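You operate a simulated robot arm through the tools that you are given. There is no shell and no other tool. Be economical: measure what you need, move in short steps, check, and stop when the job is done.

You are at the controls of a simulated two-armed robot. One attempt, no reset.

TASK
Put the limit gauge on the flat end of the bench away on the shelf of the steel table. Put the beam pin from the flat end of the bench on the top shelf of the frame rack. Stack the blue dye cartridge from the deck before the grooved roller on top of the yellow dye cartridge. Take the angle bracket and put it on the middle of the packing bench. Put the colour pot on the deck behind the flat bar away on the top of the wooden table. Do these in any order. Set down upright: limit gauge, angle bracket, colour pot.

The check looks at the end state, three seconds after you hand in, the way a careful person would. Anything else that was tipped, shoved, dropped, spilled or broken makes it a failure.

THE ROBOT
Two 7-joint arms with two-finger parallel grippers on one trunk, on a base that drives. Base frame: it is fixed to the floor where the robot stands at the start and does not move with it; the origin is under the middle of the robot, x ahead of it, y to its left, z up; the surface under the hand at the start is at about z = 920. Lengths are in mm, angles in rad, forces in N, time in s.
The left shoulder is at the start at [50, 177, 1101], the right one opposite. With the tool pointing down near the work surface each hand reaches from about 100 to 680 mm from the robot's upright axis, wherever it stands, measured 20 degrees to its own side. Places, roughly: angle bracket (8x6x12 cm) [-900, -1800, 1000]; beam pin (4x4x8 cm) [1600, 0, 1000]; colour pot [-1250, -1750, 1000]; dye cartridge [-250, -1000, 1000]; limit gauge [750, 0, 1000]; middle of the packing bench (12x15 cm) [-480, 2540, 800]; shelf of the steel table (20x134 cm) [3620, -1440, 440]; top of the wooden table [2200, -2500, 800]; top shelf of the frame rack (12x12 cm) [4060, -520, 900]. Payload 3.43 kg a hand.
Tool frame (each hand has its own): the origin (TCP) lies between the finger pads and is the grasp point; the fingertips stand 34 mm ahead of it; z points along the fingers, y is the line along which they close. Largest opening 128 mm; finger width 24, thickness 12; the body of the gripper, 48 by 130 mm, starts 96 mm behind the TCP.
Orientation is that of the tool frame in the base frame, as a unit quaternion [x, y, z, w]. With the fingers straight down and closing along the base's y, the tool's x points along the base's -x, its y along +y and its z along -z.

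THE INTERFACE
- The arms move only by the tool servo_tool. It takes "left_steps", "right_steps" or both (then of equal length, played together; a hand with none holds still); each is a list of rows, each a list of 7 numbers: the shift along the tool's x, y, z in mm, then the turn, a rotation vector about the tool's x, y, z in degrees, then the finger opening in mm, from 0 to 128. In form: [[x, y, z, ax, ay, az, fingers], ...]. A call has 1 to 12 rows; each row shifts and turns the commanded pose from where the row before left it, along the tool's axes as they then stand. Rows are played at 5 a second. More than 50 mm and 0.15 rad between two rows, or a gripper value outside its range, and nothing of the call is played. Where a pose cannot be reached the arm comes as near as it can. A force on the tool above 40 N (or 10 N above the force at the start of the call, whichever is more), or a blocked arm, ends the call early, and 0.2 s more pass. The fingers move at their own pace (about 108 mm/s each) and stop on an object; they squeeze with about 36 N. The grip force told is the motor's: it shows also when the fingers shut on nothing. Time passes only in rows, and 0.2 s behind the last, so rows that do not move let the fingers close. It gives the time, the measured TCP pose, the force on the tool (base axes), the opening and the grip force at its end, in the units of the frame above (readings bear some noise), with the torque about the TCP (base axes, N m) and any sound that the robot's microphone picked up.
- Cameras (640 x 400 px; columns grow to the right, rows downward): "scene" is now at [141.1, -70.9, 1309.2]; the picture's right is [-0.78, -0.62, 0.00], its down [-0.07, 0.09, -0.99] and it looks along [0.62, -0.78, -0.11] (base axes); focal length 214 px, centre (320, 200). "left" rides on the left gripper at [76, 11, -160] in its tool frame; the picture's right is [-0.15, 0.99, 0.00], its down [-0.88, -0.13, -0.46] and it looks along [-0.45, -0.07, 0.89] (tool axes); focal length 234 px, centre (320, 200). "right" rides on the right gripper at [76, -11, -160] in its tool frame; the picture's right is [0.15, 0.99, 0.00], its down [-0.88, 0.13, -0.46] and it looks along [-0.45, 0.07, 0.89] (tool axes); focal length 234 px, centre (320, 200). There is no depth. A picture from a camera that has moved, and an enlarged one, comes with that camera's place and axes in the base frame and with its lens. The place of the scene camera against the robot may be out by one fixed shift of up to 18 mm in any direction.
- get_image(camera): a new picture of that camera. The clock stands still meanwhile.
- lift_body(by): slides the trunk up (or, below 0, down) by that many mm; the arms and the scene camera ride with it, the base frame stays. It gives what a move gives, with no picture.
- steer(legs): drives the robot by 1 to 6 legs, each [ahead, turn to the left] in mm and rad, along the robot's own axes; the way and the turn of a leg run together, so that a leg with both is an arc; at most 1500 mm and 3.142 rad a leg. The arms and the cameras ride along, it lands a little off, and it stops where it bumps. It gives what a move gives.
- head_to(pan, tilt): turns the head with the scene camera to pan (to the left, within 1.396 rad either way) and tilt (down, from -0.506 to 1.204), counted from straight ahead of the robot. It gives what a move gives.
- inspect(camera, box): a new picture of the part [left, top, right, bottom] of that camera's present view, enlarged. The clock stands still meanwhile.
- finish_job(): hands the job in; it is judged then, once.

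Go step by step. Nothing tells you exact positions but the pictures and the camera data: compare them with the known pose of the tool, close in by small moves and look again before you grip or let go. The budget is 165 turns and 122 pictures, counting those below and the enlarged ones. Unless the task says otherwise, let go and move clear before handing in, and close with one line.

The tools are called after ">>>" as name(argument=value, ...) on one line, values as JSON. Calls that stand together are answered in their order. servo_tool: Moves the arms, as the interface text tells. Its arguments: {"type":"object","properties":{"left_steps":{"type":"array"},"right_steps":{"type":"array"}},"required":[]} The other tools are called the same way: lift_body (by) slides the trunk up or down; steer (legs) drives the base; head_to (pan, tilt) turns the head that bears the scene camera; get_image (camera) takes a picture; inspect (camera, box) takes an enlarged picture of a part of a camera's view; finish_job () hands the job in.

At the start:

```text
time: 0.0
left_eef_pos: [303.9, -14.3, 1300.0]
left_tool_rot: [0.0, 1.0, 0.001, 0.0]
left_wrist_force: [0.0, 0.1, -0.2]
left_torque: [0.0, -0.01, 0.0]
left_gripper_width: 127.9
left_gripper_force: 0.1
right_eef_pos: [254.0, -271.3, 1251.4]
right_tool_rot: [-0.001, 1.0, 0.0, 0.001]
right_wrist_force: [0.4, 0.0, 0.1]
right_torque: [-0.02, 0.01, 0.02]
right_gripper_width: 127.8
right_gripper_force: 0.1
trunk travel left (down, up): [-272.0, 129.0]
robot x, y, heading: [-4.0, 1.1, -0.003]
head pan, tilt: [-0.899, 0.11]
```

scene: 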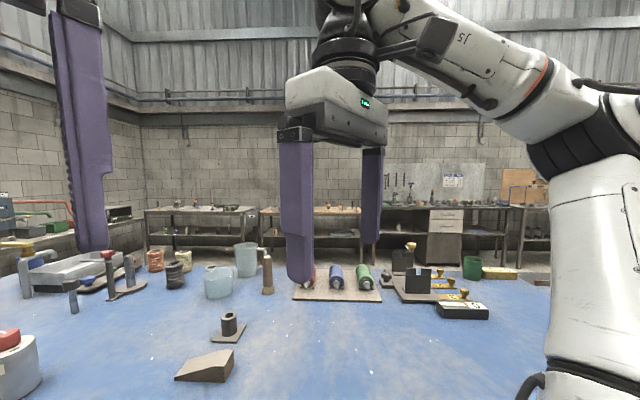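
right: 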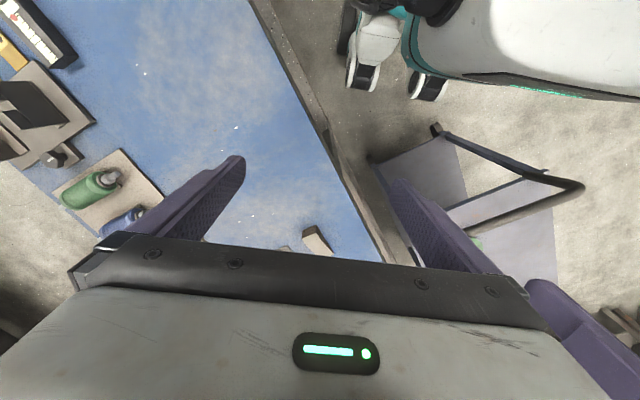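
left: 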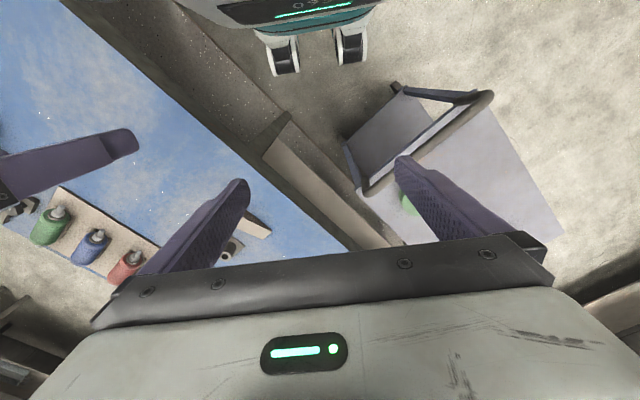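

I see a large blue bench ahead-right of the robot with many objects on it. I'll look around with the head before moving.

>>> head_to(pan=0.0, tilt=0.4)

>>> get_image(camera="scene")

>>> head_to(pan=-1.39, tilt=0.3)

>>> get_image(camera="scene")

>>> head_to(pan=1.2, tilt=0.3)

>>> get_image(camera="scene")

```text
time: 1.2
left_eef_pos: [304.5, -13.8, 1300.1]
left_tool_rot: [0.0, 1.0, 0.0, 0.0]
left_wrist_force: [-0.5, -0.2, -0.3]
left_torque: [-0.01, 0.0, -0.04]
left_gripper_width: 127.9
left_gripper_force: 0.0
right_eef_pos: [253.7, -272.6, 1250.9]
right_tool_rot: [0.0, 1.0, 0.0, 0.001]
right_wrist_force: [-0.2, 0.1, 0.1]
right_torque: [0.04, 0.02, 0.03]
right_gripper_width: 128.0
right_gripper_force: 0.0
trunk travel left (down, up): [-272.0, 129.0]
robot x, y, heading: [-0.9, 3.4, 0.005]
head pan, tilt: [0.0, 0.4]
```

```text
118 pictures are left
camera scene: at [176.3, 1.1, 1282.2], right [0.0, -1.0, 0.0], down [-0.39, 0.0, -0.92], along [0.92, 0.0, -0.39], focal length 214 px, centre (320, 200)
```

scene: 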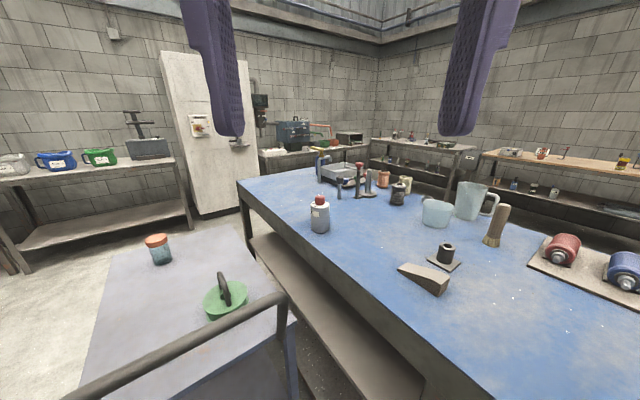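

```text
time: 2.7
left_eef_pos: [305.5, -14.1, 1300.4]
left_tool_rot: [-0.001, 1.0, 0.0, 0.0]
left_wrist_force: [0.6, -0.9, 0.0]
left_torque: [-0.01, 0.01, -0.02]
left_gripper_width: 128.0
left_gripper_force: 0.0
right_eef_pos: [253.2, -273.5, 1251.0]
right_tool_rot: [0.0, 1.0, 0.0, -0.001]
right_wrist_force: [0.5, -0.2, -0.2]
right_torque: [-0.01, 0.03, -0.03]
right_gripper_width: 127.9
right_gripper_force: 0.1
trunk travel left (down, up): [-272.0, 129.0]
robot x, y, heading: [2.0, 4.2, -0.001]
head pan, tilt: [-1.389, 0.3]
```

```text
117 pictures are left
camera scene: at [100.6, -90.6, 1291.4], right [-0.98, -0.18, 0.0], down [-0.05, 0.29, -0.96], along [0.17, -0.94, -0.3], focal length 214 px, centre (320, 200)
```

scene: 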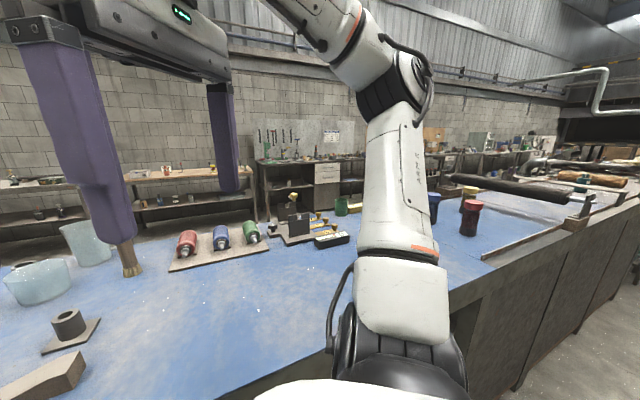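

```text
time: 5.1
left_eef_pos: [304.9, -15.3, 1300.7]
left_tool_rot: [0.0, 1.0, 0.0, 0.0]
left_wrist_force: [-0.1, -0.1, 0.3]
left_torque: [-0.01, 0.0, 0.02]
left_gripper_width: 128.1
left_gripper_force: 0.0
right_eef_pos: [254.3, -271.8, 1250.9]
right_tool_rot: [0.0, 1.0, -0.001, 0.0]
right_wrist_force: [-0.4, -0.7, -0.9]
right_torque: [0.01, 0.0, 0.01]
right_gripper_width: 127.9
right_gripper_force: 0.1
trunk travel left (down, up): [-272.0, 129.0]
robot x, y, heading: [-0.2, 2.5, -0.007]
head pan, tilt: [1.201, 0.3]
```

```text
116 pictures are left
camera scene: at [117.5, 88.2, 1291.5], right [0.93, -0.36, 0.0], down [-0.11, -0.28, -0.96], along [0.35, 0.89, -0.3], focal length 214 px, centre (320, 200)
```

scene: 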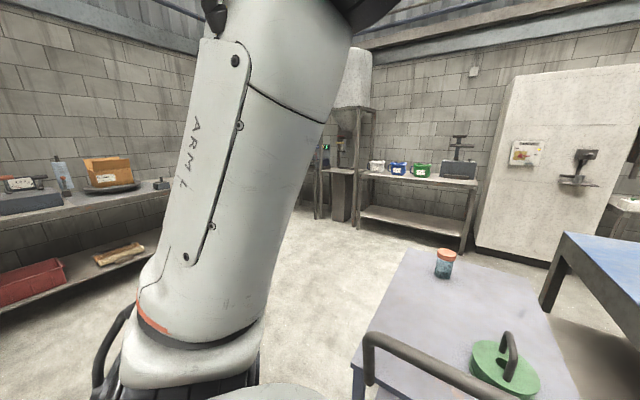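

The bench runs diagonally (about 32° to x), with a hand cart in front-left of me. I zoom in on candidate objects.

>>> head_to(pan=0.0, tilt=0.3)

>>> inspect(camera="scene", box=[280, 160, 440, 260])

>>> head_to(pan=-0.7, tilt=0.3)

>>> get_image(camera="scene")

```text
time: 6.5
left_eef_pos: [304.5, -14.4, 1299.3]
left_tool_rot: [0.001, 1.0, -0.001, 0.001]
left_wrist_force: [0.5, 0.1, -0.1]
left_torque: [-0.02, -0.02, 0.01]
left_gripper_width: 128.0
left_gripper_force: 0.0
right_eef_pos: [253.8, -273.0, 1251.3]
right_tool_rot: [0.0, 1.0, 0.0, 0.0]
right_wrist_force: [-0.1, -0.4, 0.1]
right_torque: [-0.01, 0.03, -0.01]
right_gripper_width: 128.2
right_gripper_force: 0.0
trunk travel left (down, up): [-272.0, 129.0]
robot x, y, heading: [2.8, 1.0, 0.003]
head pan, tilt: [0.0, 0.3]
```

```text
4.00 times, centred on (360, 210) of scene
camera zoom: at [177.1, 1.3, 1291.5], right [0.0, -1.0, 0.0], down [-0.3, 0.0, -0.96], along [0.96, 0.0, -0.3], focal length 858 px, centre (160, 160)
```

zoom: 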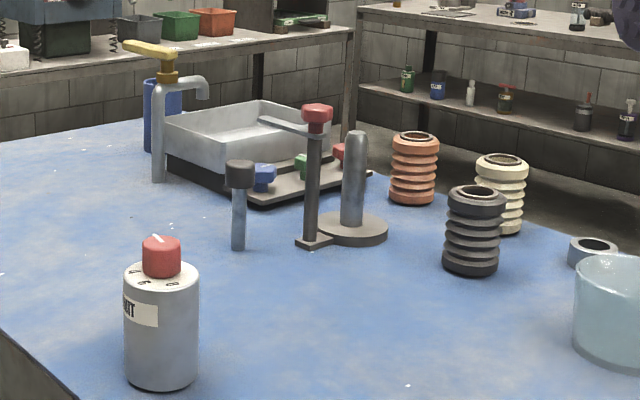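

```text
time: 7.5
left_eef_pos: [304.5, -14.5, 1299.8]
left_tool_rot: [0.0, 1.0, 0.0, -0.001]
left_wrist_force: [-0.6, -0.3, 0.1]
left_torque: [0.05, 0.0, -0.01]
left_gripper_width: 128.2
left_gripper_force: 0.0
right_eef_pos: [253.5, -273.5, 1251.1]
right_tool_rot: [0.0, 1.0, 0.0, 0.0]
right_wrist_force: [0.4, 0.7, 0.0]
right_torque: [0.0, 0.04, -0.02]
right_gripper_width: 128.2
right_gripper_force: 0.0
trunk travel left (down, up): [-272.0, 129.0]
robot x, y, heading: [-0.2, -2.0, -0.001]
head pan, tilt: [-0.7, 0.3]
```

```text
114 pictures are left
camera scene: at [155.2, -58.9, 1291.5], right [-0.64, -0.77, 0.0], down [-0.23, 0.19, -0.96], along [0.73, -0.61, -0.3], focal length 214 px, centre (320, 200)
```

scene: 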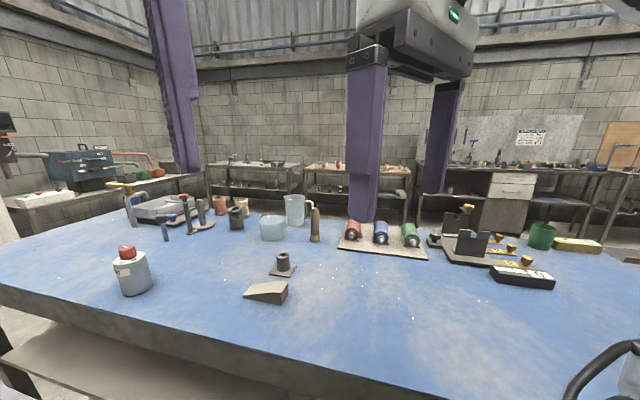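

Limit gauge is the grey cylinder with red knob labelled "LIMIT" near (767,0). Now look at the cart and floor around me.

>>> head_to(pan=0.3, tilt=0.95)

>>> get_image(camera="scene")

>>> head_to(pan=-1.39, tilt=0.95)

>>> get_image(camera="scene")

```text
time: 8.8
left_eef_pos: [305.1, -14.1, 1300.3]
left_tool_rot: [0.0, 1.0, -0.001, 0.001]
left_wrist_force: [0.4, 0.1, 0.7]
left_torque: [0.03, 0.0, 0.0]
left_gripper_width: 128.2
left_gripper_force: 0.0
right_eef_pos: [254.2, -271.9, 1251.7]
right_tool_rot: [0.001, 1.0, 0.0, -0.001]
right_wrist_force: [0.3, 0.3, -0.3]
right_torque: [-0.01, 0.0, -0.01]
right_gripper_width: 127.9
right_gripper_force: 0.1
trunk travel left (down, up): [-272.0, 129.0]
robot x, y, heading: [1.0, 0.1, 0.003]
head pan, tilt: [0.3, 0.949]
```

```text
113 pictures are left
camera scene: at [153.2, 22.6, 1235.6], right [0.29, -0.96, 0.0], down [-0.78, -0.24, -0.58], along [0.56, 0.17, -0.81], focal length 214 px, centre (320, 200)
```

scene: 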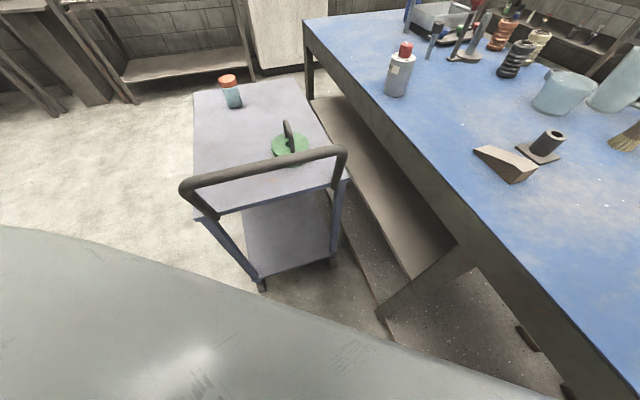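

```text
time: 10.5
left_eef_pos: [305.0, -14.0, 1300.9]
left_tool_rot: [0.0, 1.0, 0.0, 0.0]
left_wrist_force: [0.2, -1.4, -0.4]
left_torque: [0.0, -0.01, 0.03]
left_gripper_width: 128.1
left_gripper_force: 0.1
right_eef_pos: [253.2, -272.5, 1250.1]
right_tool_rot: [-0.001, 1.0, 0.0, 0.0]
right_wrist_force: [0.3, 0.1, 0.3]
right_torque: [0.01, 0.0, 0.02]
right_gripper_width: 128.1
right_gripper_force: 0.1
trunk travel left (down, up): [-272.0, 129.0]
robot x, y, heading: [1.7, 0.8, -0.004]
head pan, tilt: [-1.389, 0.949]
```

```text
112 pictures are left
camera scene: at [96.9, -70.3, 1235.6], right [-0.98, -0.18, 0.0], down [-0.15, 0.8, -0.58], along [0.11, -0.57, -0.81], focal length 214 px, centre (320, 200)
```

scene: 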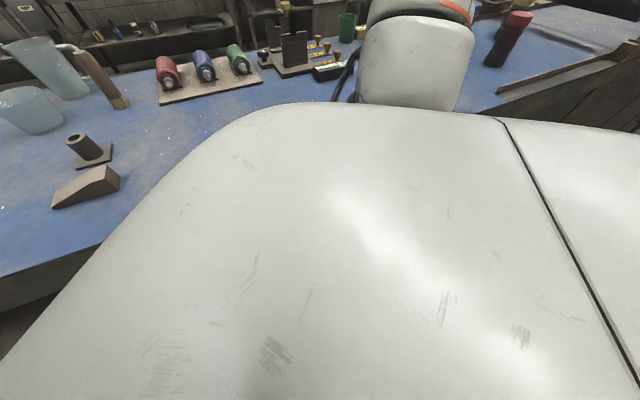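

The gauge is behind a hand cart along the bench edge; bench axis is ~0.56 rad. I'll align with the bench, go a little ahead short of the cart, then turn back toward the gauge.

>>> steer(legs=[[0, 0.56], [200, 0]])

>>> head_to(pan=0.0, tilt=0.8)

>>> get_image(camera="scene")

>>> get_image(camera="right")

```text
time: 13.7
left_eef_pos: [435.0, 254.2, 1300.6]
left_tool_rot: [-0.274, 0.962, 0.0, 0.001]
left_wrist_force: [0.7, 0.8, -0.6]
left_torque: [-0.04, 0.04, 0.02]
left_gripper_width: 128.1
left_gripper_force: 0.1
right_eef_pos: [527.5, 6.4, 1250.3]
right_tool_rot: [-0.274, 0.962, 0.0, -0.001]
right_wrist_force: [1.4, -0.3, 0.7]
right_torque: [-0.01, 0.02, 0.04]
right_gripper_width: 127.7
right_gripper_force: 0.1
trunk travel left (down, up): [-272.0, 129.0]
robot x, y, heading: [166.3, 104.1, 0.557]
head pan, tilt: [-1.389, 0.949]
```

```text
time: 15.2
left_eef_pos: [433.9, 251.9, 1300.6]
left_tool_rot: [-0.274, 0.962, 0.0, 0.0]
left_wrist_force: [0.7, 0.3, -0.1]
left_torque: [0.02, -0.02, 0.02]
left_gripper_width: 128.0
left_gripper_force: 0.0
right_eef_pos: [527.0, 7.6, 1251.3]
right_tool_rot: [-0.274, 0.962, -0.001, 0.0]
right_wrist_force: [-0.9, -0.3, 0.7]
right_torque: [0.01, -0.02, 0.03]
right_gripper_width: 128.2
right_gripper_force: 0.1
trunk travel left (down, up): [-272.0, 129.0]
robot x, y, heading: [168.6, 106.6, 0.555]
head pan, tilt: [0.0, 0.799]
```

```text
111 pictures are left
camera scene: at [309.1, 184.9, 1247.1], right [0.53, -0.85, 0.0], down [-0.61, -0.38, -0.7], along [0.59, 0.37, -0.72], focal length 214 px, centre (320, 200)
```

scene: 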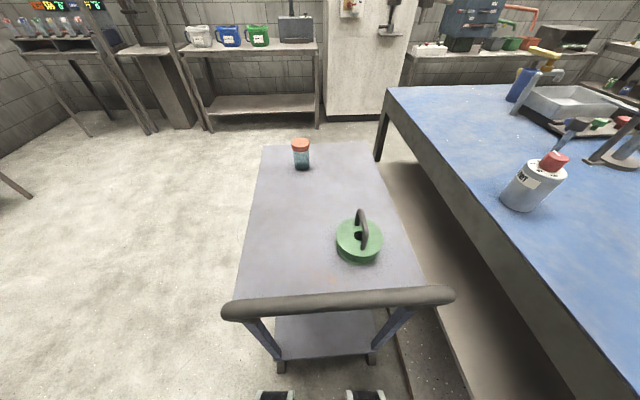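

```text
110 pictures are left
camera right: at [468.3, -42.1, 1411.1], right [-0.65, 0.76, 0.0], down [0.68, 0.58, 0.46], along [0.35, 0.29, -0.89], focal length 234 px, centre (320, 200)
```

right: 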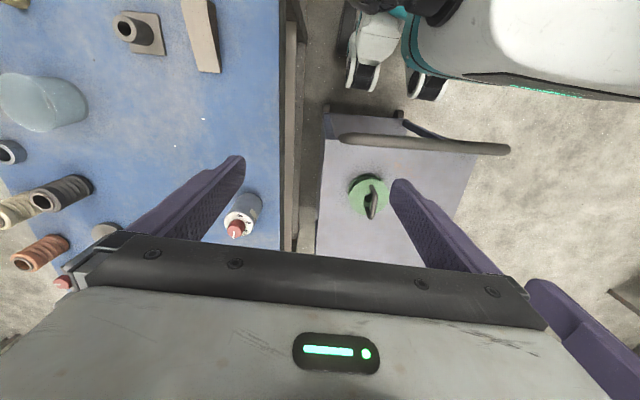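

Robot's casters are ~100 mm from the cart. Before choosing a grasp I look at the destination tables by zoom.

>>> head_to(pan=-0.9, tilt=0.15)

>>> inspect(camera="scene", box=[200, 130, 440, 280])

>>> inspect(camera="scene", box=[400, 130, 640, 280])

```text
time: 16.4
left_eef_pos: [433.3, 253.8, 1301.7]
left_tool_rot: [-0.274, 0.962, 0.0, -0.001]
left_wrist_force: [-0.3, -0.6, 0.0]
left_torque: [0.01, -0.02, 0.01]
left_gripper_width: 127.6
left_gripper_force: 0.1
right_eef_pos: [526.5, 6.2, 1251.5]
right_tool_rot: [-0.274, 0.962, -0.001, 0.0]
right_wrist_force: [-0.4, -0.5, -0.4]
right_torque: [-0.03, 0.0, -0.01]
right_gripper_width: 127.9
right_gripper_force: 0.0
trunk travel left (down, up): [-272.0, 129.0]
robot x, y, heading: [171.3, 105.8, 0.556]
head pan, tilt: [-0.901, 0.15]
```

```text
2.67 times, centred on (320, 205) of scene
camera zoom: at [327.8, 111.1, 1305.4], right [-0.34, -0.94, 0.0], down [-0.14, 0.05, -0.99], along [0.93, -0.33, -0.15], focal length 572 px, centre (320, 187)
```

zoom: 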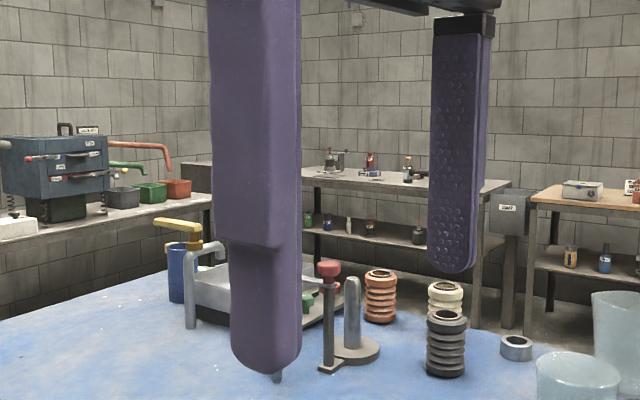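

```text
2.67 times, centred on (520, 205) of scene
camera zoom: at [327.8, 111.1, 1305.4], right [-0.34, -0.94, 0.0], down [-0.14, 0.05, -0.99], along [0.93, -0.33, -0.15], focal length 572 px, centre (-213, 187)
```

zoom: 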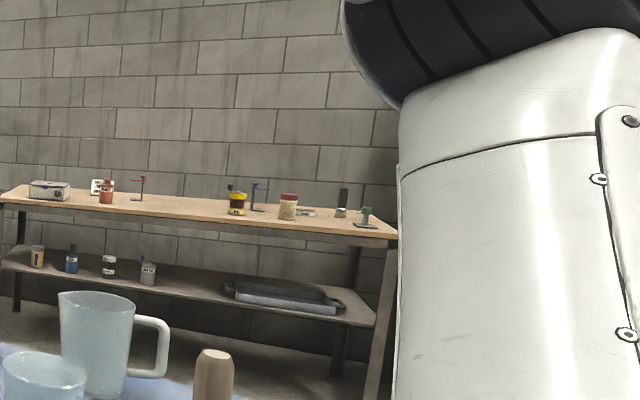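

The steel table has a lower shelf with bottles, under a top, so I'll grip the gauge with the right hand tilted 45° to allow placement from the side. First reorient the hand.

>>> servo_tool(right_steps=[[0, 0, 0, 0, 0, 8, 128], [0, 0, 0, 0, 0, 8, 128], [0, 0, 0, 0, 0, 8, 128], [0, 0, 0, 0, 0, 8, 128], [0, 0, 0, 0, -7.5, 0, 128], [0, 0, 0, 0, -7.5, 0, 128], [0, 0, 0, 0, -7.5, 0, 128], [0, 0, 0, 0, -7.5, 0, 128], [0, 0, 0, 0, -7.5, 0, 128], [0, 0, 0, 0, -7.5, 0, 128]])

>>> get_image(camera="right")

```text
time: 18.6
left_eef_pos: [433.4, 251.9, 1300.2]
left_tool_rot: [-0.274, 0.962, 0.0, 0.0]
left_wrist_force: [0.2, -0.4, -0.2]
left_torque: [-0.01, 0.01, -0.02]
left_gripper_width: 128.0
left_gripper_force: 0.0
right_eef_pos: [526.4, 6.3, 1251.6]
right_tool_rot: [0.001, 0.923, 0.0, 0.384]
right_wrist_force: [0.4, -0.2, -0.7]
right_torque: [0.0, -0.04, 0.02]
right_gripper_width: 127.9
right_gripper_force: 0.1
trunk travel left (down, up): [-272.0, 129.0]
robot x, y, heading: [164.9, 100.8, 0.557]
head pan, tilt: [-0.901, 0.15]
```

```text
107 pictures are left
camera right: at [359.9, -3.7, 1310.5], right [-0.1, 0.99, -0.1], down [0.3, 0.13, 0.95], along [0.95, 0.06, -0.31], focal length 234 px, centre (320, 200)
```

right: 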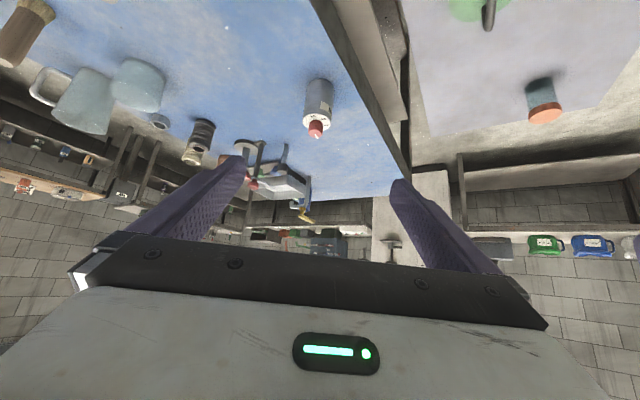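

Gauge appears near x≈770, y≈-5, top ≈1042. Move to a pre-grasp along the tool axis.

>>> servo_tool(right_steps=[[5.5, -2, 37.6, 0, 0, 0, 128], [5.5, -2, 37.6, 0, 0, 0, 128], [5.5, -2, 37.6, 0, 0, 0, 128], [5.5, -2, 37.6, 0, 0, 0, 128], [5.5, -2, 37.6, 0, 0, 0, 128]])

>>> get_image(camera="right")

```text
time: 19.8
left_eef_pos: [434.8, 252.9, 1299.1]
left_tool_rot: [-0.274, 0.962, 0.0, -0.001]
left_wrist_force: [0.2, 0.0, 0.5]
left_torque: [-0.01, 0.0, 0.03]
left_gripper_width: 127.9
left_gripper_force: 0.0
right_eef_pos: [640.7, -2.4, 1099.3]
right_tool_rot: [0.002, 0.924, -0.001, 0.381]
right_wrist_force: [-0.2, 0.1, 0.0]
right_torque: [0.01, 0.0, 0.03]
right_gripper_width: 127.9
right_gripper_force: 0.0
right hand out of reach, approached as far as the arm can: row 5
trunk travel left (down, up): [-272.0, 129.0]
robot x, y, heading: [171.2, 107.4, 0.555]
head pan, tilt: [-0.901, 0.15]
```

```text
106 pictures are left
camera right: at [475.1, -11.7, 1159.0], right [-0.1, 0.99, -0.1], down [0.3, 0.13, 0.94], along [0.95, 0.06, -0.31], focal length 234 px, centre (320, 200)
```

right: 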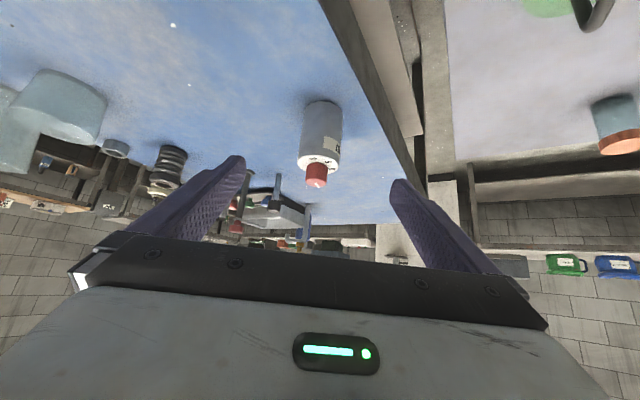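

The arm hits a limit here, so I'll back the hand up, then reposition the base to face the gauge.

>>> servo_tool(right_steps=[[-5.5, 0, -37.6, 0, 0, 0, 128], [-5.5, 0, -37.6, 0, 0, 0, 128], [-5.5, 0, -37.6, 0, 0, 0, 128], [-5.5, 0, -37.6, 0, 0, 0, 128], [-5.5, 0, -37.6, 0, 0, 0, 128]])

>>> steer(legs=[[-60, 0], [0, -0.6]])

>>> head_to(pan=0, tilt=0.9)

>>> get_image(camera="scene")

```text
time: 21.0
left_eef_pos: [432.4, 252.9, 1300.3]
left_tool_rot: [-0.274, 0.962, 0.0, 0.0]
left_wrist_force: [-0.1, -0.2, -0.5]
left_torque: [0.0, -0.05, 0.02]
left_gripper_width: 127.9
left_gripper_force: 0.1
right_eef_pos: [530.5, -3.0, 1252.2]
right_tool_rot: [0.001, 0.924, 0.0, 0.382]
right_wrist_force: [0.2, -0.1, -0.1]
right_torque: [0.01, -0.01, -0.01]
right_gripper_width: 128.1
right_gripper_force: 0.0
trunk travel left (down, up): [-272.0, 129.0]
robot x, y, heading: [166.0, 102.3, 0.556]
head pan, tilt: [-0.901, 0.15]
```

```text
time: 23.6
left_eef_pos: [419.2, 42.8, 1301.4]
left_tool_rot: [0.024, 1.0, 0.0, 0.0]
left_wrist_force: [0.1, 0.4, -0.7]
left_torque: [0.02, -0.02, -0.04]
left_gripper_width: 127.9
left_gripper_force: 0.1
right_eef_pos: [353.4, -222.3, 1250.6]
right_tool_rot: [0.276, 0.882, -0.114, 0.365]
right_wrist_force: [0.7, 0.3, -1.0]
right_torque: [0.02, 0.0, -0.01]
right_gripper_width: 128.1
right_gripper_force: 0.1
trunk travel left (down, up): [-272.0, 129.0]
robot x, y, heading: [114.2, 72.9, -0.049]
head pan, tilt: [-0.901, 0.15]
```

```text
time: 24.8
left_eef_pos: [419.7, 43.8, 1300.4]
left_tool_rot: [0.024, 1.0, 0.0, 0.0]
left_wrist_force: [0.4, -0.7, 0.3]
left_torque: [-0.01, -0.02, -0.02]
left_gripper_width: 127.9
left_gripper_force: 0.1
right_eef_pos: [353.9, -223.1, 1251.8]
right_tool_rot: [0.276, 0.882, -0.114, 0.365]
right_wrist_force: [0.3, -0.7, 0.5]
right_torque: [0.01, 0.02, -0.04]
right_gripper_width: 127.8
right_gripper_force: 0.0
trunk travel left (down, up): [-272.0, 129.0]
robot x, y, heading: [118.8, 70.3, -0.048]
head pan, tilt: [0.0, 0.901]
```

```text
105 pictures are left
camera scene: at [274.8, 66.5, 1239.2], right [-0.05, -1.0, 0.0], down [-0.78, 0.04, -0.62], along [0.62, -0.03, -0.78], focal length 214 px, centre (320, 200)
```

scene: 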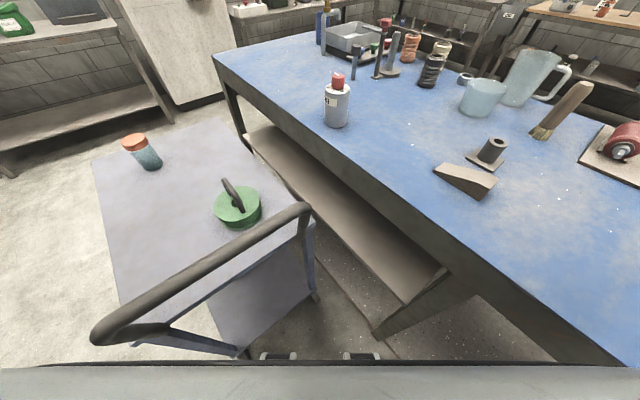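

Robot now faces the gauge. I move 50 mm ahead, then yaw the right hand toward the gauge.

>>> steer(legs=[[50, 0]])

>>> servo_tool(right_steps=[[0, 0, 0, -5.2, 0, -5.17, 128], [0, 0, 0, -5.2, 0, -5.17, 128], [0, 0, 0, -5.2, 0, -5.17, 128], [0, 0, 0, -5.2, 0, -5.17, 128], [0, 0, 0, -5.2, 0, -5.17, 128], [0, 0, 0, -5.2, 0, -5.17, 128]])

```text
time: 25.8
left_eef_pos: [470.7, 40.3, 1300.5]
left_tool_rot: [0.025, 1.0, 0.001, 0.0]
left_wrist_force: [0.5, -0.8, 0.3]
left_torque: [-0.02, 0.04, -0.02]
left_gripper_width: 127.9
left_gripper_force: 0.0
right_eef_pos: [403.5, -224.4, 1252.0]
right_tool_rot: [0.277, 0.881, -0.115, 0.365]
right_wrist_force: [0.0, 0.2, -0.6]
right_torque: [-0.04, 0.0, 0.02]
right_gripper_width: 128.3
right_gripper_force: 0.0
trunk travel left (down, up): [-272.0, 129.0]
robot x, y, heading: [165.3, 74.4, -0.048]
head pan, tilt: [0.0, 0.901]
```

```text
time: 27.1
left_eef_pos: [468.7, 39.7, 1300.5]
left_tool_rot: [0.025, 1.0, 0.001, 0.0]
left_wrist_force: [-0.6, -0.3, -0.1]
left_torque: [0.0, -0.02, 0.0]
left_gripper_width: 127.8
left_gripper_force: 0.0
right_eef_pos: [405.0, -224.9, 1251.5]
right_tool_rot: [-0.075, 0.92, 0.032, 0.382]
right_wrist_force: [-0.3, -0.2, -0.2]
right_torque: [0.01, 0.0, 0.01]
right_gripper_width: 127.9
right_gripper_force: 0.1
trunk travel left (down, up): [-272.0, 129.0]
robot x, y, heading: [167.7, 69.9, -0.044]
head pan, tilt: [0.0, 0.901]
```

Moving right hand to the pre-grasp while shifting the left hand away to the left.

>>> servo_tool(left_steps=[[0, 22, 0, 0, 0, 0, 128], [0, 22, 0, 0, 0, 0, 128], [0, 22, 0, 0, 0, 0, 128], [0, 22, 0, 0, 0, 0, 128], [0, 22, 0, 0, 0, 0, 128], [0, 22, 0, 0, 0, 0, 128], [0, 22, 0, 0, 0, 0, 128], [0, 22, 0, 0, 0, 0, 128]], right_steps=[[-10.8, 19.6, 38.6, 0, 0, 0, 128], [-10.8, 19.6, 38.6, 0, 0, 0, 128], [-10.8, 19.6, 38.6, 0, 0, 0, 128], [-10.8, 19.6, 38.6, 0, 0, 0, 128], [-10.8, 19.6, 38.6, 0, 0, 0, 128], [-10.8, 19.6, 38.6, 0, 0, 0, 128], [-10.8, 19.6, 38.6, 0, 0, 0, 128], [-10.8, 19.6, 38.6, 0, 0, 0, 128]])

>>> get_image(camera="right")

```text
time: 28.9
left_eef_pos: [481.3, 204.2, 1294.9]
left_tool_rot: [0.024, 1.0, -0.001, -0.001]
left_wrist_force: [0.1, 0.7, 0.5]
left_torque: [0.02, 0.05, 0.0]
left_gripper_width: 127.7
left_gripper_force: 0.0
left hand out of reach, approached as far as the arm can: row 8
right_eef_pos: [657.5, -24.9, 1095.3]
right_tool_rot: [-0.072, 0.921, 0.032, 0.383]
right_wrist_force: [-0.1, 0.1, 0.9]
right_torque: [0.04, 0.08, 0.04]
right_gripper_width: 128.0
right_gripper_force: 0.1
trunk travel left (down, up): [-272.0, 129.0]
robot x, y, heading: [164.6, 73.1, -0.049]
head pan, tilt: [0.0, 0.901]
```

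```text
104 pictures are left
camera right: at [495.0, -61.5, 1155.6], right [-0.26, 0.96, -0.1], down [0.27, 0.17, 0.95], along [0.93, 0.22, -0.31], focal length 234 px, centre (320, 200)
```

right: 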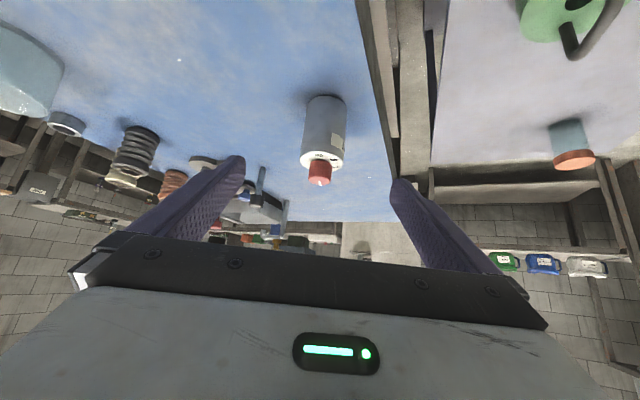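

Gauge is ~126 mm ahead and ~125 mm below of the TCP, right along the tool axis. Advance 110, then check.

>>> servo_tool(right_steps=[[0, 0, 37, 0, 0, 0, 128], [0, 0, 37, 0, 0, 0, 128], [0, 0, 36, 0, 0, 0, 128]])

>>> get_image(camera="right")

```text
time: 29.8
left_eef_pos: [480.5, 202.9, 1296.9]
left_tool_rot: [0.025, 1.0, 0.0, 0.0]
left_wrist_force: [0.4, -0.2, 0.4]
left_torque: [0.04, 0.02, 0.04]
left_gripper_width: 128.1
left_gripper_force: 0.1
right_eef_pos: [686.4, -37.3, 1045.6]
right_tool_rot: [-0.072, 0.92, 0.031, 0.383]
right_wrist_force: [-1.3, 0.4, -0.7]
right_torque: [0.01, 0.0, 0.03]
right_gripper_width: 128.2
right_gripper_force: 0.0
right hand out of reach, approached as far as the arm can: row 2, 3
trunk travel left (down, up): [-272.0, 129.0]
robot x, y, heading: [163.4, 70.0, -0.052]
head pan, tilt: [0.0, 0.901]
```

```text
103 pictures are left
camera right: at [522.9, -73.1, 1104.7], right [-0.26, 0.96, -0.1], down [0.27, 0.17, 0.95], along [0.93, 0.22, -0.31], focal length 234 px, centre (320, 200)
```

right: 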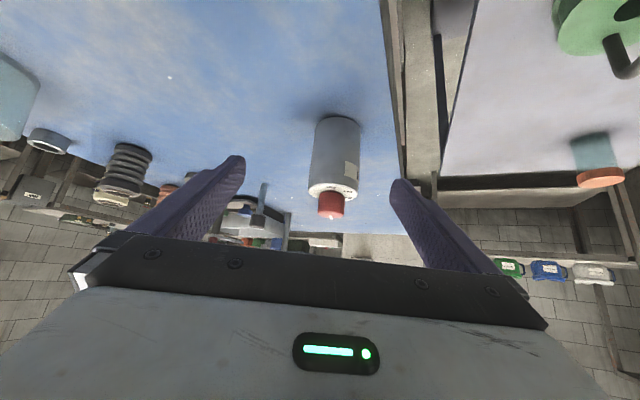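

The wrist limits here; lowering the trunk should level the forearm. I raise the hand 120 mm, then lower the trunk.

>>> servo_tool(right_steps=[[-28, 0, -28, 0, 0, 0, 128], [-28, 0, -28, 0, 0, 0, 128], [-28, 0, -28, 0, 0, 0, 128], [-14, 0, -14, 0, 0, 0, 128]])

>>> lift_body(by=-130)

>>> get_image(camera="right")

>>> head_to(pan=-0.9, tilt=0.5)

>>> get_image(camera="scene")

```text
time: 30.8
left_eef_pos: [479.7, 204.9, 1297.3]
left_tool_rot: [0.025, 1.0, 0.0, 0.0]
left_wrist_force: [-0.1, 0.0, 0.3]
left_torque: [-0.03, -0.04, 0.02]
left_gripper_width: 128.2
left_gripper_force: 0.1
right_eef_pos: [684.0, -40.5, 1175.2]
right_tool_rot: [-0.074, 0.921, 0.032, 0.382]
right_wrist_force: [-0.9, -0.3, 0.3]
right_torque: [0.03, -0.05, 0.0]
right_gripper_width: 127.8
right_gripper_force: 0.2
right hand out of reach, approached as far as the arm can: row 4
trunk travel left (down, up): [-272.0, 129.0]
robot x, y, heading: [165.6, 72.9, -0.047]
head pan, tilt: [0.0, 0.901]
```

```text
time: 32.3
left_eef_pos: [479.0, 204.6, 1166.4]
left_tool_rot: [0.024, 1.0, 0.001, 0.0]
left_wrist_force: [1.1, -0.1, 0.5]
left_torque: [0.03, -0.01, -0.01]
left_gripper_width: 127.9
left_gripper_force: 0.0
right_eef_pos: [685.1, -40.5, 1044.3]
right_tool_rot: [-0.073, 0.921, 0.032, 0.382]
right_wrist_force: [0.3, -0.3, 0.3]
right_torque: [-0.01, 0.01, 0.04]
right_gripper_width: 128.0
right_gripper_force: 0.1
trunk travel left (down, up): [-142.0, 259.0]
robot x, y, heading: [168.1, 72.8, -0.048]
head pan, tilt: [0.0, 0.901]
```

```text
102 pictures are left
camera right: at [522.5, -78.1, 1104.0], right [-0.26, 0.96, -0.1], down [0.27, 0.17, 0.95], along [0.93, 0.22, -0.31], focal length 234 px, centre (320, 200)
```

right: 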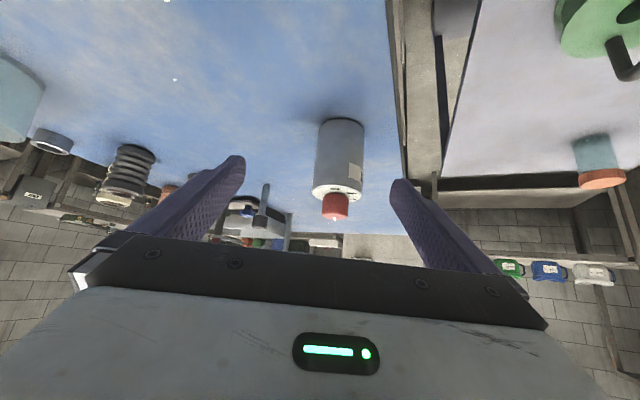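

```text
time: 33.5
left_eef_pos: [479.1, 204.8, 1167.4]
left_tool_rot: [0.024, 1.0, 0.0, 0.0]
left_wrist_force: [0.3, -0.5, 0.5]
left_torque: [0.0, -0.01, 0.0]
left_gripper_width: 127.9
left_gripper_force: 0.0
right_eef_pos: [685.1, -40.9, 1044.6]
right_tool_rot: [-0.073, 0.92, 0.032, 0.383]
right_wrist_force: [-0.5, -0.1, -0.3]
right_torque: [0.01, 0.0, -0.02]
right_gripper_width: 128.1
right_gripper_force: 0.0
trunk travel left (down, up): [-142.0, 259.0]
robot x, y, heading: [165.3, 69.5, -0.05]
head pan, tilt: [-0.901, 0.499]
```

```text
101 pictures are left
camera scene: at [302.3, -6.3, 1143.0], right [-0.81, -0.58, 0.0], down [-0.28, 0.39, -0.88], along [0.51, -0.71, -0.48], focal length 214 px, centre (320, 200)
```

scene: 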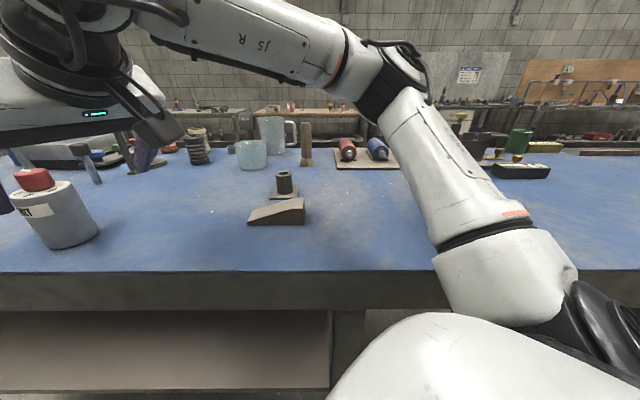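

Try advancing along the tool axis with the trunk lowered.

>>> servo_tool(right_steps=[[0, 10, 20, 0, 0, 0, 128], [0, 10, 20, 0, 0, 0, 128], [0, 0, 20, 0, 0, 0, 128]])

```text
time: 34.3
left_eef_pos: [479.7, 205.0, 1166.9]
left_tool_rot: [0.024, 1.0, 0.0, 0.0]
left_wrist_force: [-0.7, -1.0, 0.0]
left_torque: [0.02, 0.03, 0.03]
left_gripper_width: 127.8
left_gripper_force: 0.0
right_eef_pos: [717.7, -47.3, 1009.4]
right_tool_rot: [-0.074, 0.921, 0.032, 0.382]
right_wrist_force: [0.5, 0.2, -0.8]
right_torque: [-0.01, -0.02, 0.03]
right_gripper_width: 127.8
right_gripper_force: 0.1
right hand out of reach, approached as far as the arm can: row 1, 2, 3
trunk travel left (down, up): [-142.0, 259.0]
robot x, y, heading: [165.4, 71.4, -0.051]
head pan, tilt: [-0.901, 0.499]
```

Testing what tilt range the arm supports at mid-range: retract, then tilt further toward horizontal.

>>> servo_tool(right_steps=[[10, -15, -45, 0, 0, 0, 128], [10, -15, -45, 0, 0, 0, 128], [10, -15, -45, 0, 0, 0, 128], [10, -15, -45, 0, 0, 0, 128], [0, 0, 0, 0, -7.5, 0, 128], [0, 0, 0, 0, -7.5, 0, 128], [0, 0, 0, 0, -7.5, 0, 128], [0, 0, 0, 0, -7.5, 0, 128], [0, 0, 0, 0, -7.5, 0, 128]])

```text
time: 36.3
left_eef_pos: [480.1, 203.4, 1166.5]
left_tool_rot: [0.024, 1.0, 0.0, -0.001]
left_wrist_force: [-0.3, -0.2, 0.1]
left_torque: [0.05, -0.02, -0.02]
left_gripper_width: 128.2
left_gripper_force: 0.0
right_eef_pos: [579.5, -132.2, 1115.7]
right_tool_rot: [-0.059, 0.749, 0.054, 0.657]
right_wrist_force: [-0.4, 0.7, 0.1]
right_torque: [0.02, 0.0, -0.02]
right_gripper_width: 128.2
right_gripper_force: 0.1
right hand out of reach, approached as far as the arm can: row 9
trunk travel left (down, up): [-142.0, 259.0]
robot x, y, heading: [165.0, 68.9, -0.046]
head pan, tilt: [-0.901, 0.499]
```

Near-horizontal works at mid-range. Test forward reach in this pose.

>>> servo_tool(right_steps=[[0, -5, 45, 0, 0, 0, 128], [0, -5, 45, 0, 0, 0, 128], [0, -5, 45, 0, 0, 0, 128]])

>>> get_image(camera="scene")

```text
time: 37.1
left_eef_pos: [480.4, 204.1, 1166.1]
left_tool_rot: [0.024, 1.0, -0.001, 0.0]
left_wrist_force: [1.2, 0.0, -0.6]
left_torque: [-0.02, 0.0, 0.0]
left_gripper_width: 128.0
left_gripper_force: 0.1
right_eef_pos: [714.2, -126.1, 1099.1]
right_tool_rot: [-0.059, 0.749, 0.053, 0.658]
right_wrist_force: [-0.6, -0.6, -0.1]
right_torque: [0.01, 0.01, 0.02]
right_gripper_width: 127.9
right_gripper_force: 0.0
trunk travel left (down, up): [-142.0, 259.0]
robot x, y, heading: [162.4, 70.6, -0.047]
head pan, tilt: [-0.901, 0.499]
```

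```text
100 pictures are left
camera scene: at [302.6, -6.3, 1143.0], right [-0.81, -0.58, 0.0], down [-0.28, 0.39, -0.88], along [0.51, -0.71, -0.48], focal length 214 px, centre (320, 200)
```

scene: 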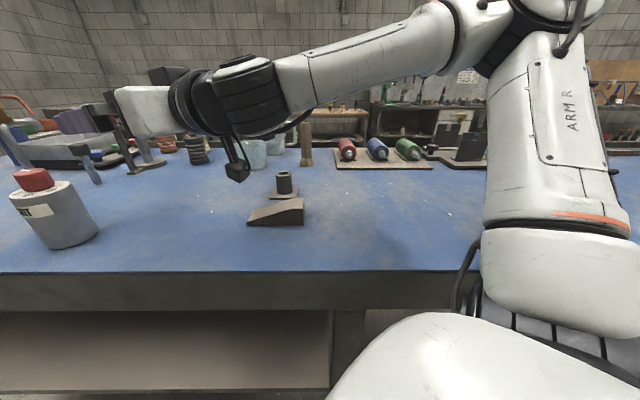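

Forward reach is fine here. Back off, set 25° below horizontal, and go to a new pre-grasp.

>>> servo_tool(right_steps=[[0, 0, -45, 0, 0, 0, 128], [0, 0, -45, 0, 0, 0, 128], [0, 0, -45, 0, 0, 0, 128], [0, 0, 0, 0, 6, 0, 128], [0, 0, 0, 0, 6, 0, 128], [0, 0, 0, 0, 5.5, 0, 128], [7.5, 27, 19, 0, 0, 0, 128], [7.5, 27, 19, 0, 0, 0, 128], [7.5, 27, 19, 0, 0, 0, 128], [7.5, 27, 19, 0, 0, 0, 128]])

>>> get_image(camera="right")

```text
time: 39.3
left_eef_pos: [480.3, 204.0, 1165.7]
left_tool_rot: [0.024, 1.0, -0.001, 0.0]
left_wrist_force: [0.6, 0.2, 0.0]
left_torque: [0.0, -0.02, -0.01]
left_gripper_width: 128.2
left_gripper_force: 0.1
right_eef_pos: [622.3, -30.3, 1057.3]
right_tool_rot: [-0.067, 0.84, 0.045, 0.536]
right_wrist_force: [-0.3, 0.1, -0.3]
right_torque: [0.01, 0.04, -0.02]
right_gripper_width: 128.1
right_gripper_force: 0.1
trunk travel left (down, up): [-142.0, 259.0]
robot x, y, heading: [163.7, 66.0, -0.044]
head pan, tilt: [-0.901, 0.499]
```

```text
99 pictures are left
camera right: at [448.6, -69.5, 1055.8], right [-0.22, 0.97, -0.13], down [-0.06, 0.12, 0.99], along [0.97, 0.22, 0.03], focal length 234 px, centre (320, 200)
```

right: 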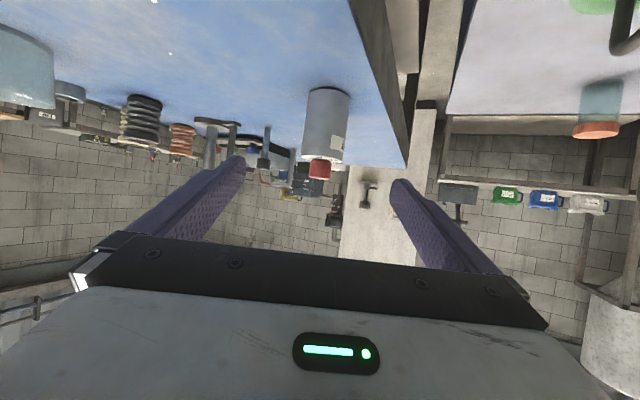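

Gauge axis is right in line, ~177 mm ahead. Advance in.

>>> servo_tool(right_steps=[[0, 0, 40, 0, 0, 0, 128], [0, 0, 40, 0, 0, 0, 128], [0, 0, 40, 0, 0, 0, 128]])

>>> get_image(camera="right")

```text
time: 40.1
left_eef_pos: [480.0, 203.8, 1167.6]
left_tool_rot: [0.024, 1.0, -0.001, 0.0]
left_wrist_force: [0.8, 0.1, -0.2]
left_torque: [0.0, 0.04, -0.03]
left_gripper_width: 128.1
left_gripper_force: 0.1
right_eef_pos: [730.8, -15.4, 1007.1]
right_tool_rot: [-0.065, 0.84, 0.044, 0.538]
right_wrist_force: [-0.7, -0.6, 0.4]
right_torque: [-0.01, 0.06, 0.03]
right_gripper_width: 128.1
right_gripper_force: 0.1
trunk travel left (down, up): [-142.0, 259.0]
robot x, y, heading: [161.8, 70.8, -0.049]
head pan, tilt: [-0.901, 0.499]
```

```text
98 pictures are left
camera right: at [558.1, -54.1, 1006.2], right [-0.22, 0.97, -0.13], down [-0.06, 0.12, 0.99], along [0.97, 0.22, 0.04], focal length 234 px, centre (320, 200)
```

right: 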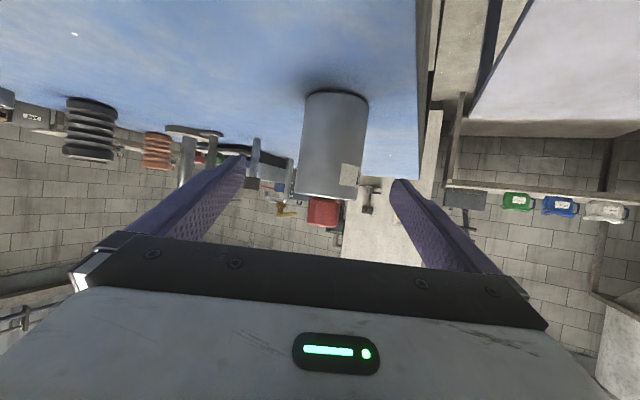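

Advance the last 60 mm and close.

>>> servo_tool(right_steps=[[0, 3, 30, 0, 0, 0, 128], [0, 2, 28, 0, 0, 0, 128], [0, 0, 0, 0, 0, 0, 50], [0, 0, 0, 0, 0, 0, 30], [0, 0, 0, 0, 0, 0, 30]])

>>> get_image(camera="right")

```text
time: 41.3
left_eef_pos: [480.3, 205.2, 1164.4]
left_tool_rot: [0.024, 1.0, 0.0, 0.001]
left_wrist_force: [-0.1, 0.1, 0.1]
left_torque: [0.0, 0.01, -0.01]
left_gripper_width: 127.9
left_gripper_force: 0.0
right_eef_pos: [738.3, -15.8, 1002.6]
right_tool_rot: [-0.067, 0.84, 0.045, 0.536]
right_wrist_force: [-0.1, -0.7, 1.1]
right_torque: [-0.07, -0.03, -0.02]
right_gripper_width: 58.0
right_gripper_force: 35.9
right hand out of reach, approached as far as the arm can: row 1, 2
trunk travel left (down, up): [-142.0, 259.0]
robot x, y, heading: [164.1, 69.8, -0.054]
head pan, tilt: [-0.901, 0.499]
```

```text
97 pictures are left
camera right: at [564.5, -54.9, 1001.6], right [-0.22, 0.97, -0.13], down [-0.06, 0.12, 0.99], along [0.97, 0.23, 0.04], focal length 234 px, centre (320, 200)
```

right: 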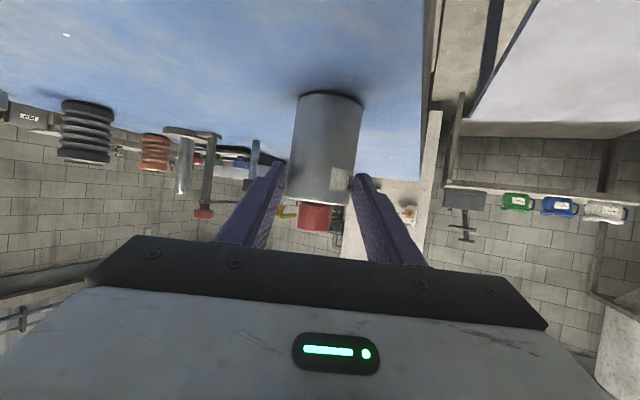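

The arm is limited; the grip is only at the fingertips. I open, drive 35 mm ahead, and regrip deeper.

>>> servo_tool(right_steps=[[0, 0, 0, 0, 0, 0, 128], [0, 0, 0, 0, 0, 0, 128], [0, 0, 0, 0, 0, 0, 128]])

>>> steer(legs=[[38, 0]])

>>> get_image(camera="right")

```text
time: 42.1
left_eef_pos: [479.2, 206.6, 1166.5]
left_tool_rot: [0.024, 1.0, 0.001, -0.001]
left_wrist_force: [-0.6, 0.0, -0.6]
left_torque: [-0.01, 0.01, 0.01]
left_gripper_width: 127.9
left_gripper_force: 0.1
right_eef_pos: [737.7, -16.3, 1003.0]
right_tool_rot: [-0.067, 0.841, 0.044, 0.535]
right_wrist_force: [-0.7, 0.1, -0.8]
right_torque: [0.0, 0.0, 0.0]
right_gripper_width: 128.1
right_gripper_force: 0.0
trunk travel left (down, up): [-142.0, 259.0]
robot x, y, heading: [167.1, 72.6, -0.047]
head pan, tilt: [-0.901, 0.499]
```

```text
time: 43.0
left_eef_pos: [518.5, 202.7, 1166.9]
left_tool_rot: [0.025, 1.0, 0.0, 0.0]
left_wrist_force: [-0.6, 0.3, -0.4]
left_torque: [-0.01, 0.01, 0.0]
left_gripper_width: 128.0
left_gripper_force: 0.0
right_eef_pos: [775.8, -17.7, 1001.9]
right_tool_rot: [-0.067, 0.84, 0.044, 0.536]
right_wrist_force: [-0.8, -0.4, 0.7]
right_torque: [0.01, 0.0, 0.0]
right_gripper_width: 127.9
right_gripper_force: 0.0
trunk travel left (down, up): [-142.0, 259.0]
robot x, y, heading: [200.3, 66.4, -0.048]
head pan, tilt: [-0.901, 0.499]
```

```text
96 pictures are left
camera right: at [603.0, -56.8, 1001.2], right [-0.22, 0.97, -0.13], down [-0.06, 0.12, 0.99], along [0.97, 0.23, 0.03], focal length 234 px, centre (320, 200)
```

right: 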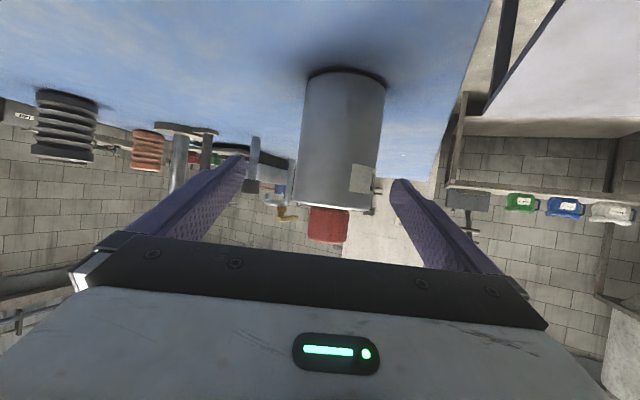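

Shift left a bit and lower 20 mm, then look at the result before closing.

>>> servo_tool(right_steps=[[0, 12, 0, 0, 0, 0, 128], [18, 0, 8, 0, 0, 0, 128]])

>>> get_image(camera="right")

```text
time: 43.6
left_eef_pos: [517.6, 203.6, 1165.8]
left_tool_rot: [0.025, 1.0, 0.0, -0.001]
left_wrist_force: [-0.5, 0.0, 0.4]
left_torque: [0.01, 0.02, -0.01]
left_gripper_width: 127.9
left_gripper_force: 0.1
right_eef_pos: [771.2, -15.8, 981.8]
right_tool_rot: [-0.068, 0.84, 0.046, 0.536]
right_wrist_force: [0.1, 0.3, -0.1]
right_torque: [0.0, 0.02, 0.0]
right_gripper_width: 128.1
right_gripper_force: 0.0
right hand out of reach, approached as far as the arm can: row 1
trunk travel left (down, up): [-142.0, 259.0]
robot x, y, heading: [204.5, 67.5, -0.045]
head pan, tilt: [-0.901, 0.499]
```

```text
95 pictures are left
camera right: at [598.2, -54.9, 981.6], right [-0.22, 0.97, -0.13], down [-0.06, 0.12, 0.99], along [0.97, 0.23, 0.03], focal length 234 px, centre (320, 200)
```

right: 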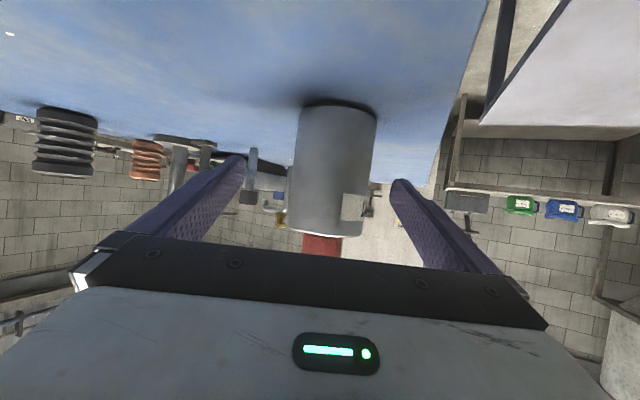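

Good: body is between the pads. Close.

>>> servo_tool(right_steps=[[0, 0, 0, 0, 0, 0, 90], [0, 0, 0, 0, 0, 0, 70], [0, 0, 0, 0, 0, 0, 55], [0, 0, 0, 0, 0, 0, 40], [0, 0, 0, 0, 0, 0, 40], [-9, 0, -4, 0, 0, 0, 40], [-18, 0, -8.5, 0, 0, 0, 40]])

>>> get_image(camera="right")

```text
time: 45.2
left_eef_pos: [517.5, 203.0, 1165.3]
left_tool_rot: [0.025, 1.0, 0.001, 0.0]
left_wrist_force: [0.3, -0.3, 0.1]
left_torque: [0.0, 0.02, -0.02]
left_gripper_width: 127.9
left_gripper_force: 0.1
right_eef_pos: [771.8, -16.0, 1012.4]
right_tool_rot: [-0.068, 0.84, 0.046, 0.536]
right_wrist_force: [-0.4, -1.0, -0.4]
right_torque: [0.02, -0.01, 0.01]
right_gripper_width: 58.2
right_gripper_force: 16.4
trunk travel left (down, up): [-142.0, 259.0]
robot x, y, heading: [208.3, 66.6, -0.046]
head pan, tilt: [-0.901, 0.499]
```

```text
94 pictures are left
camera right: at [598.7, -56.4, 1011.3], right [-0.22, 0.97, -0.13], down [-0.06, 0.12, 0.99], along [0.97, 0.23, 0.04], focal length 234 px, centre (320, 200)
```

right: 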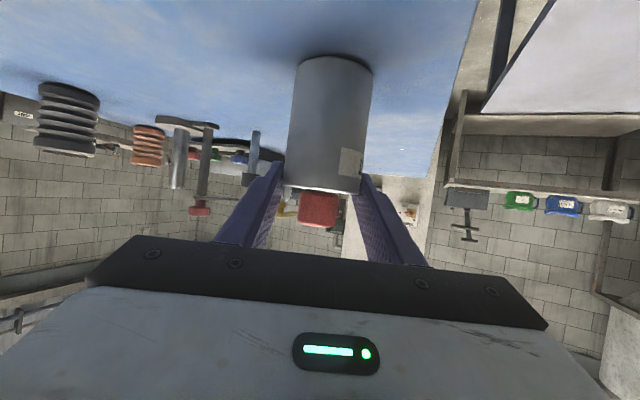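

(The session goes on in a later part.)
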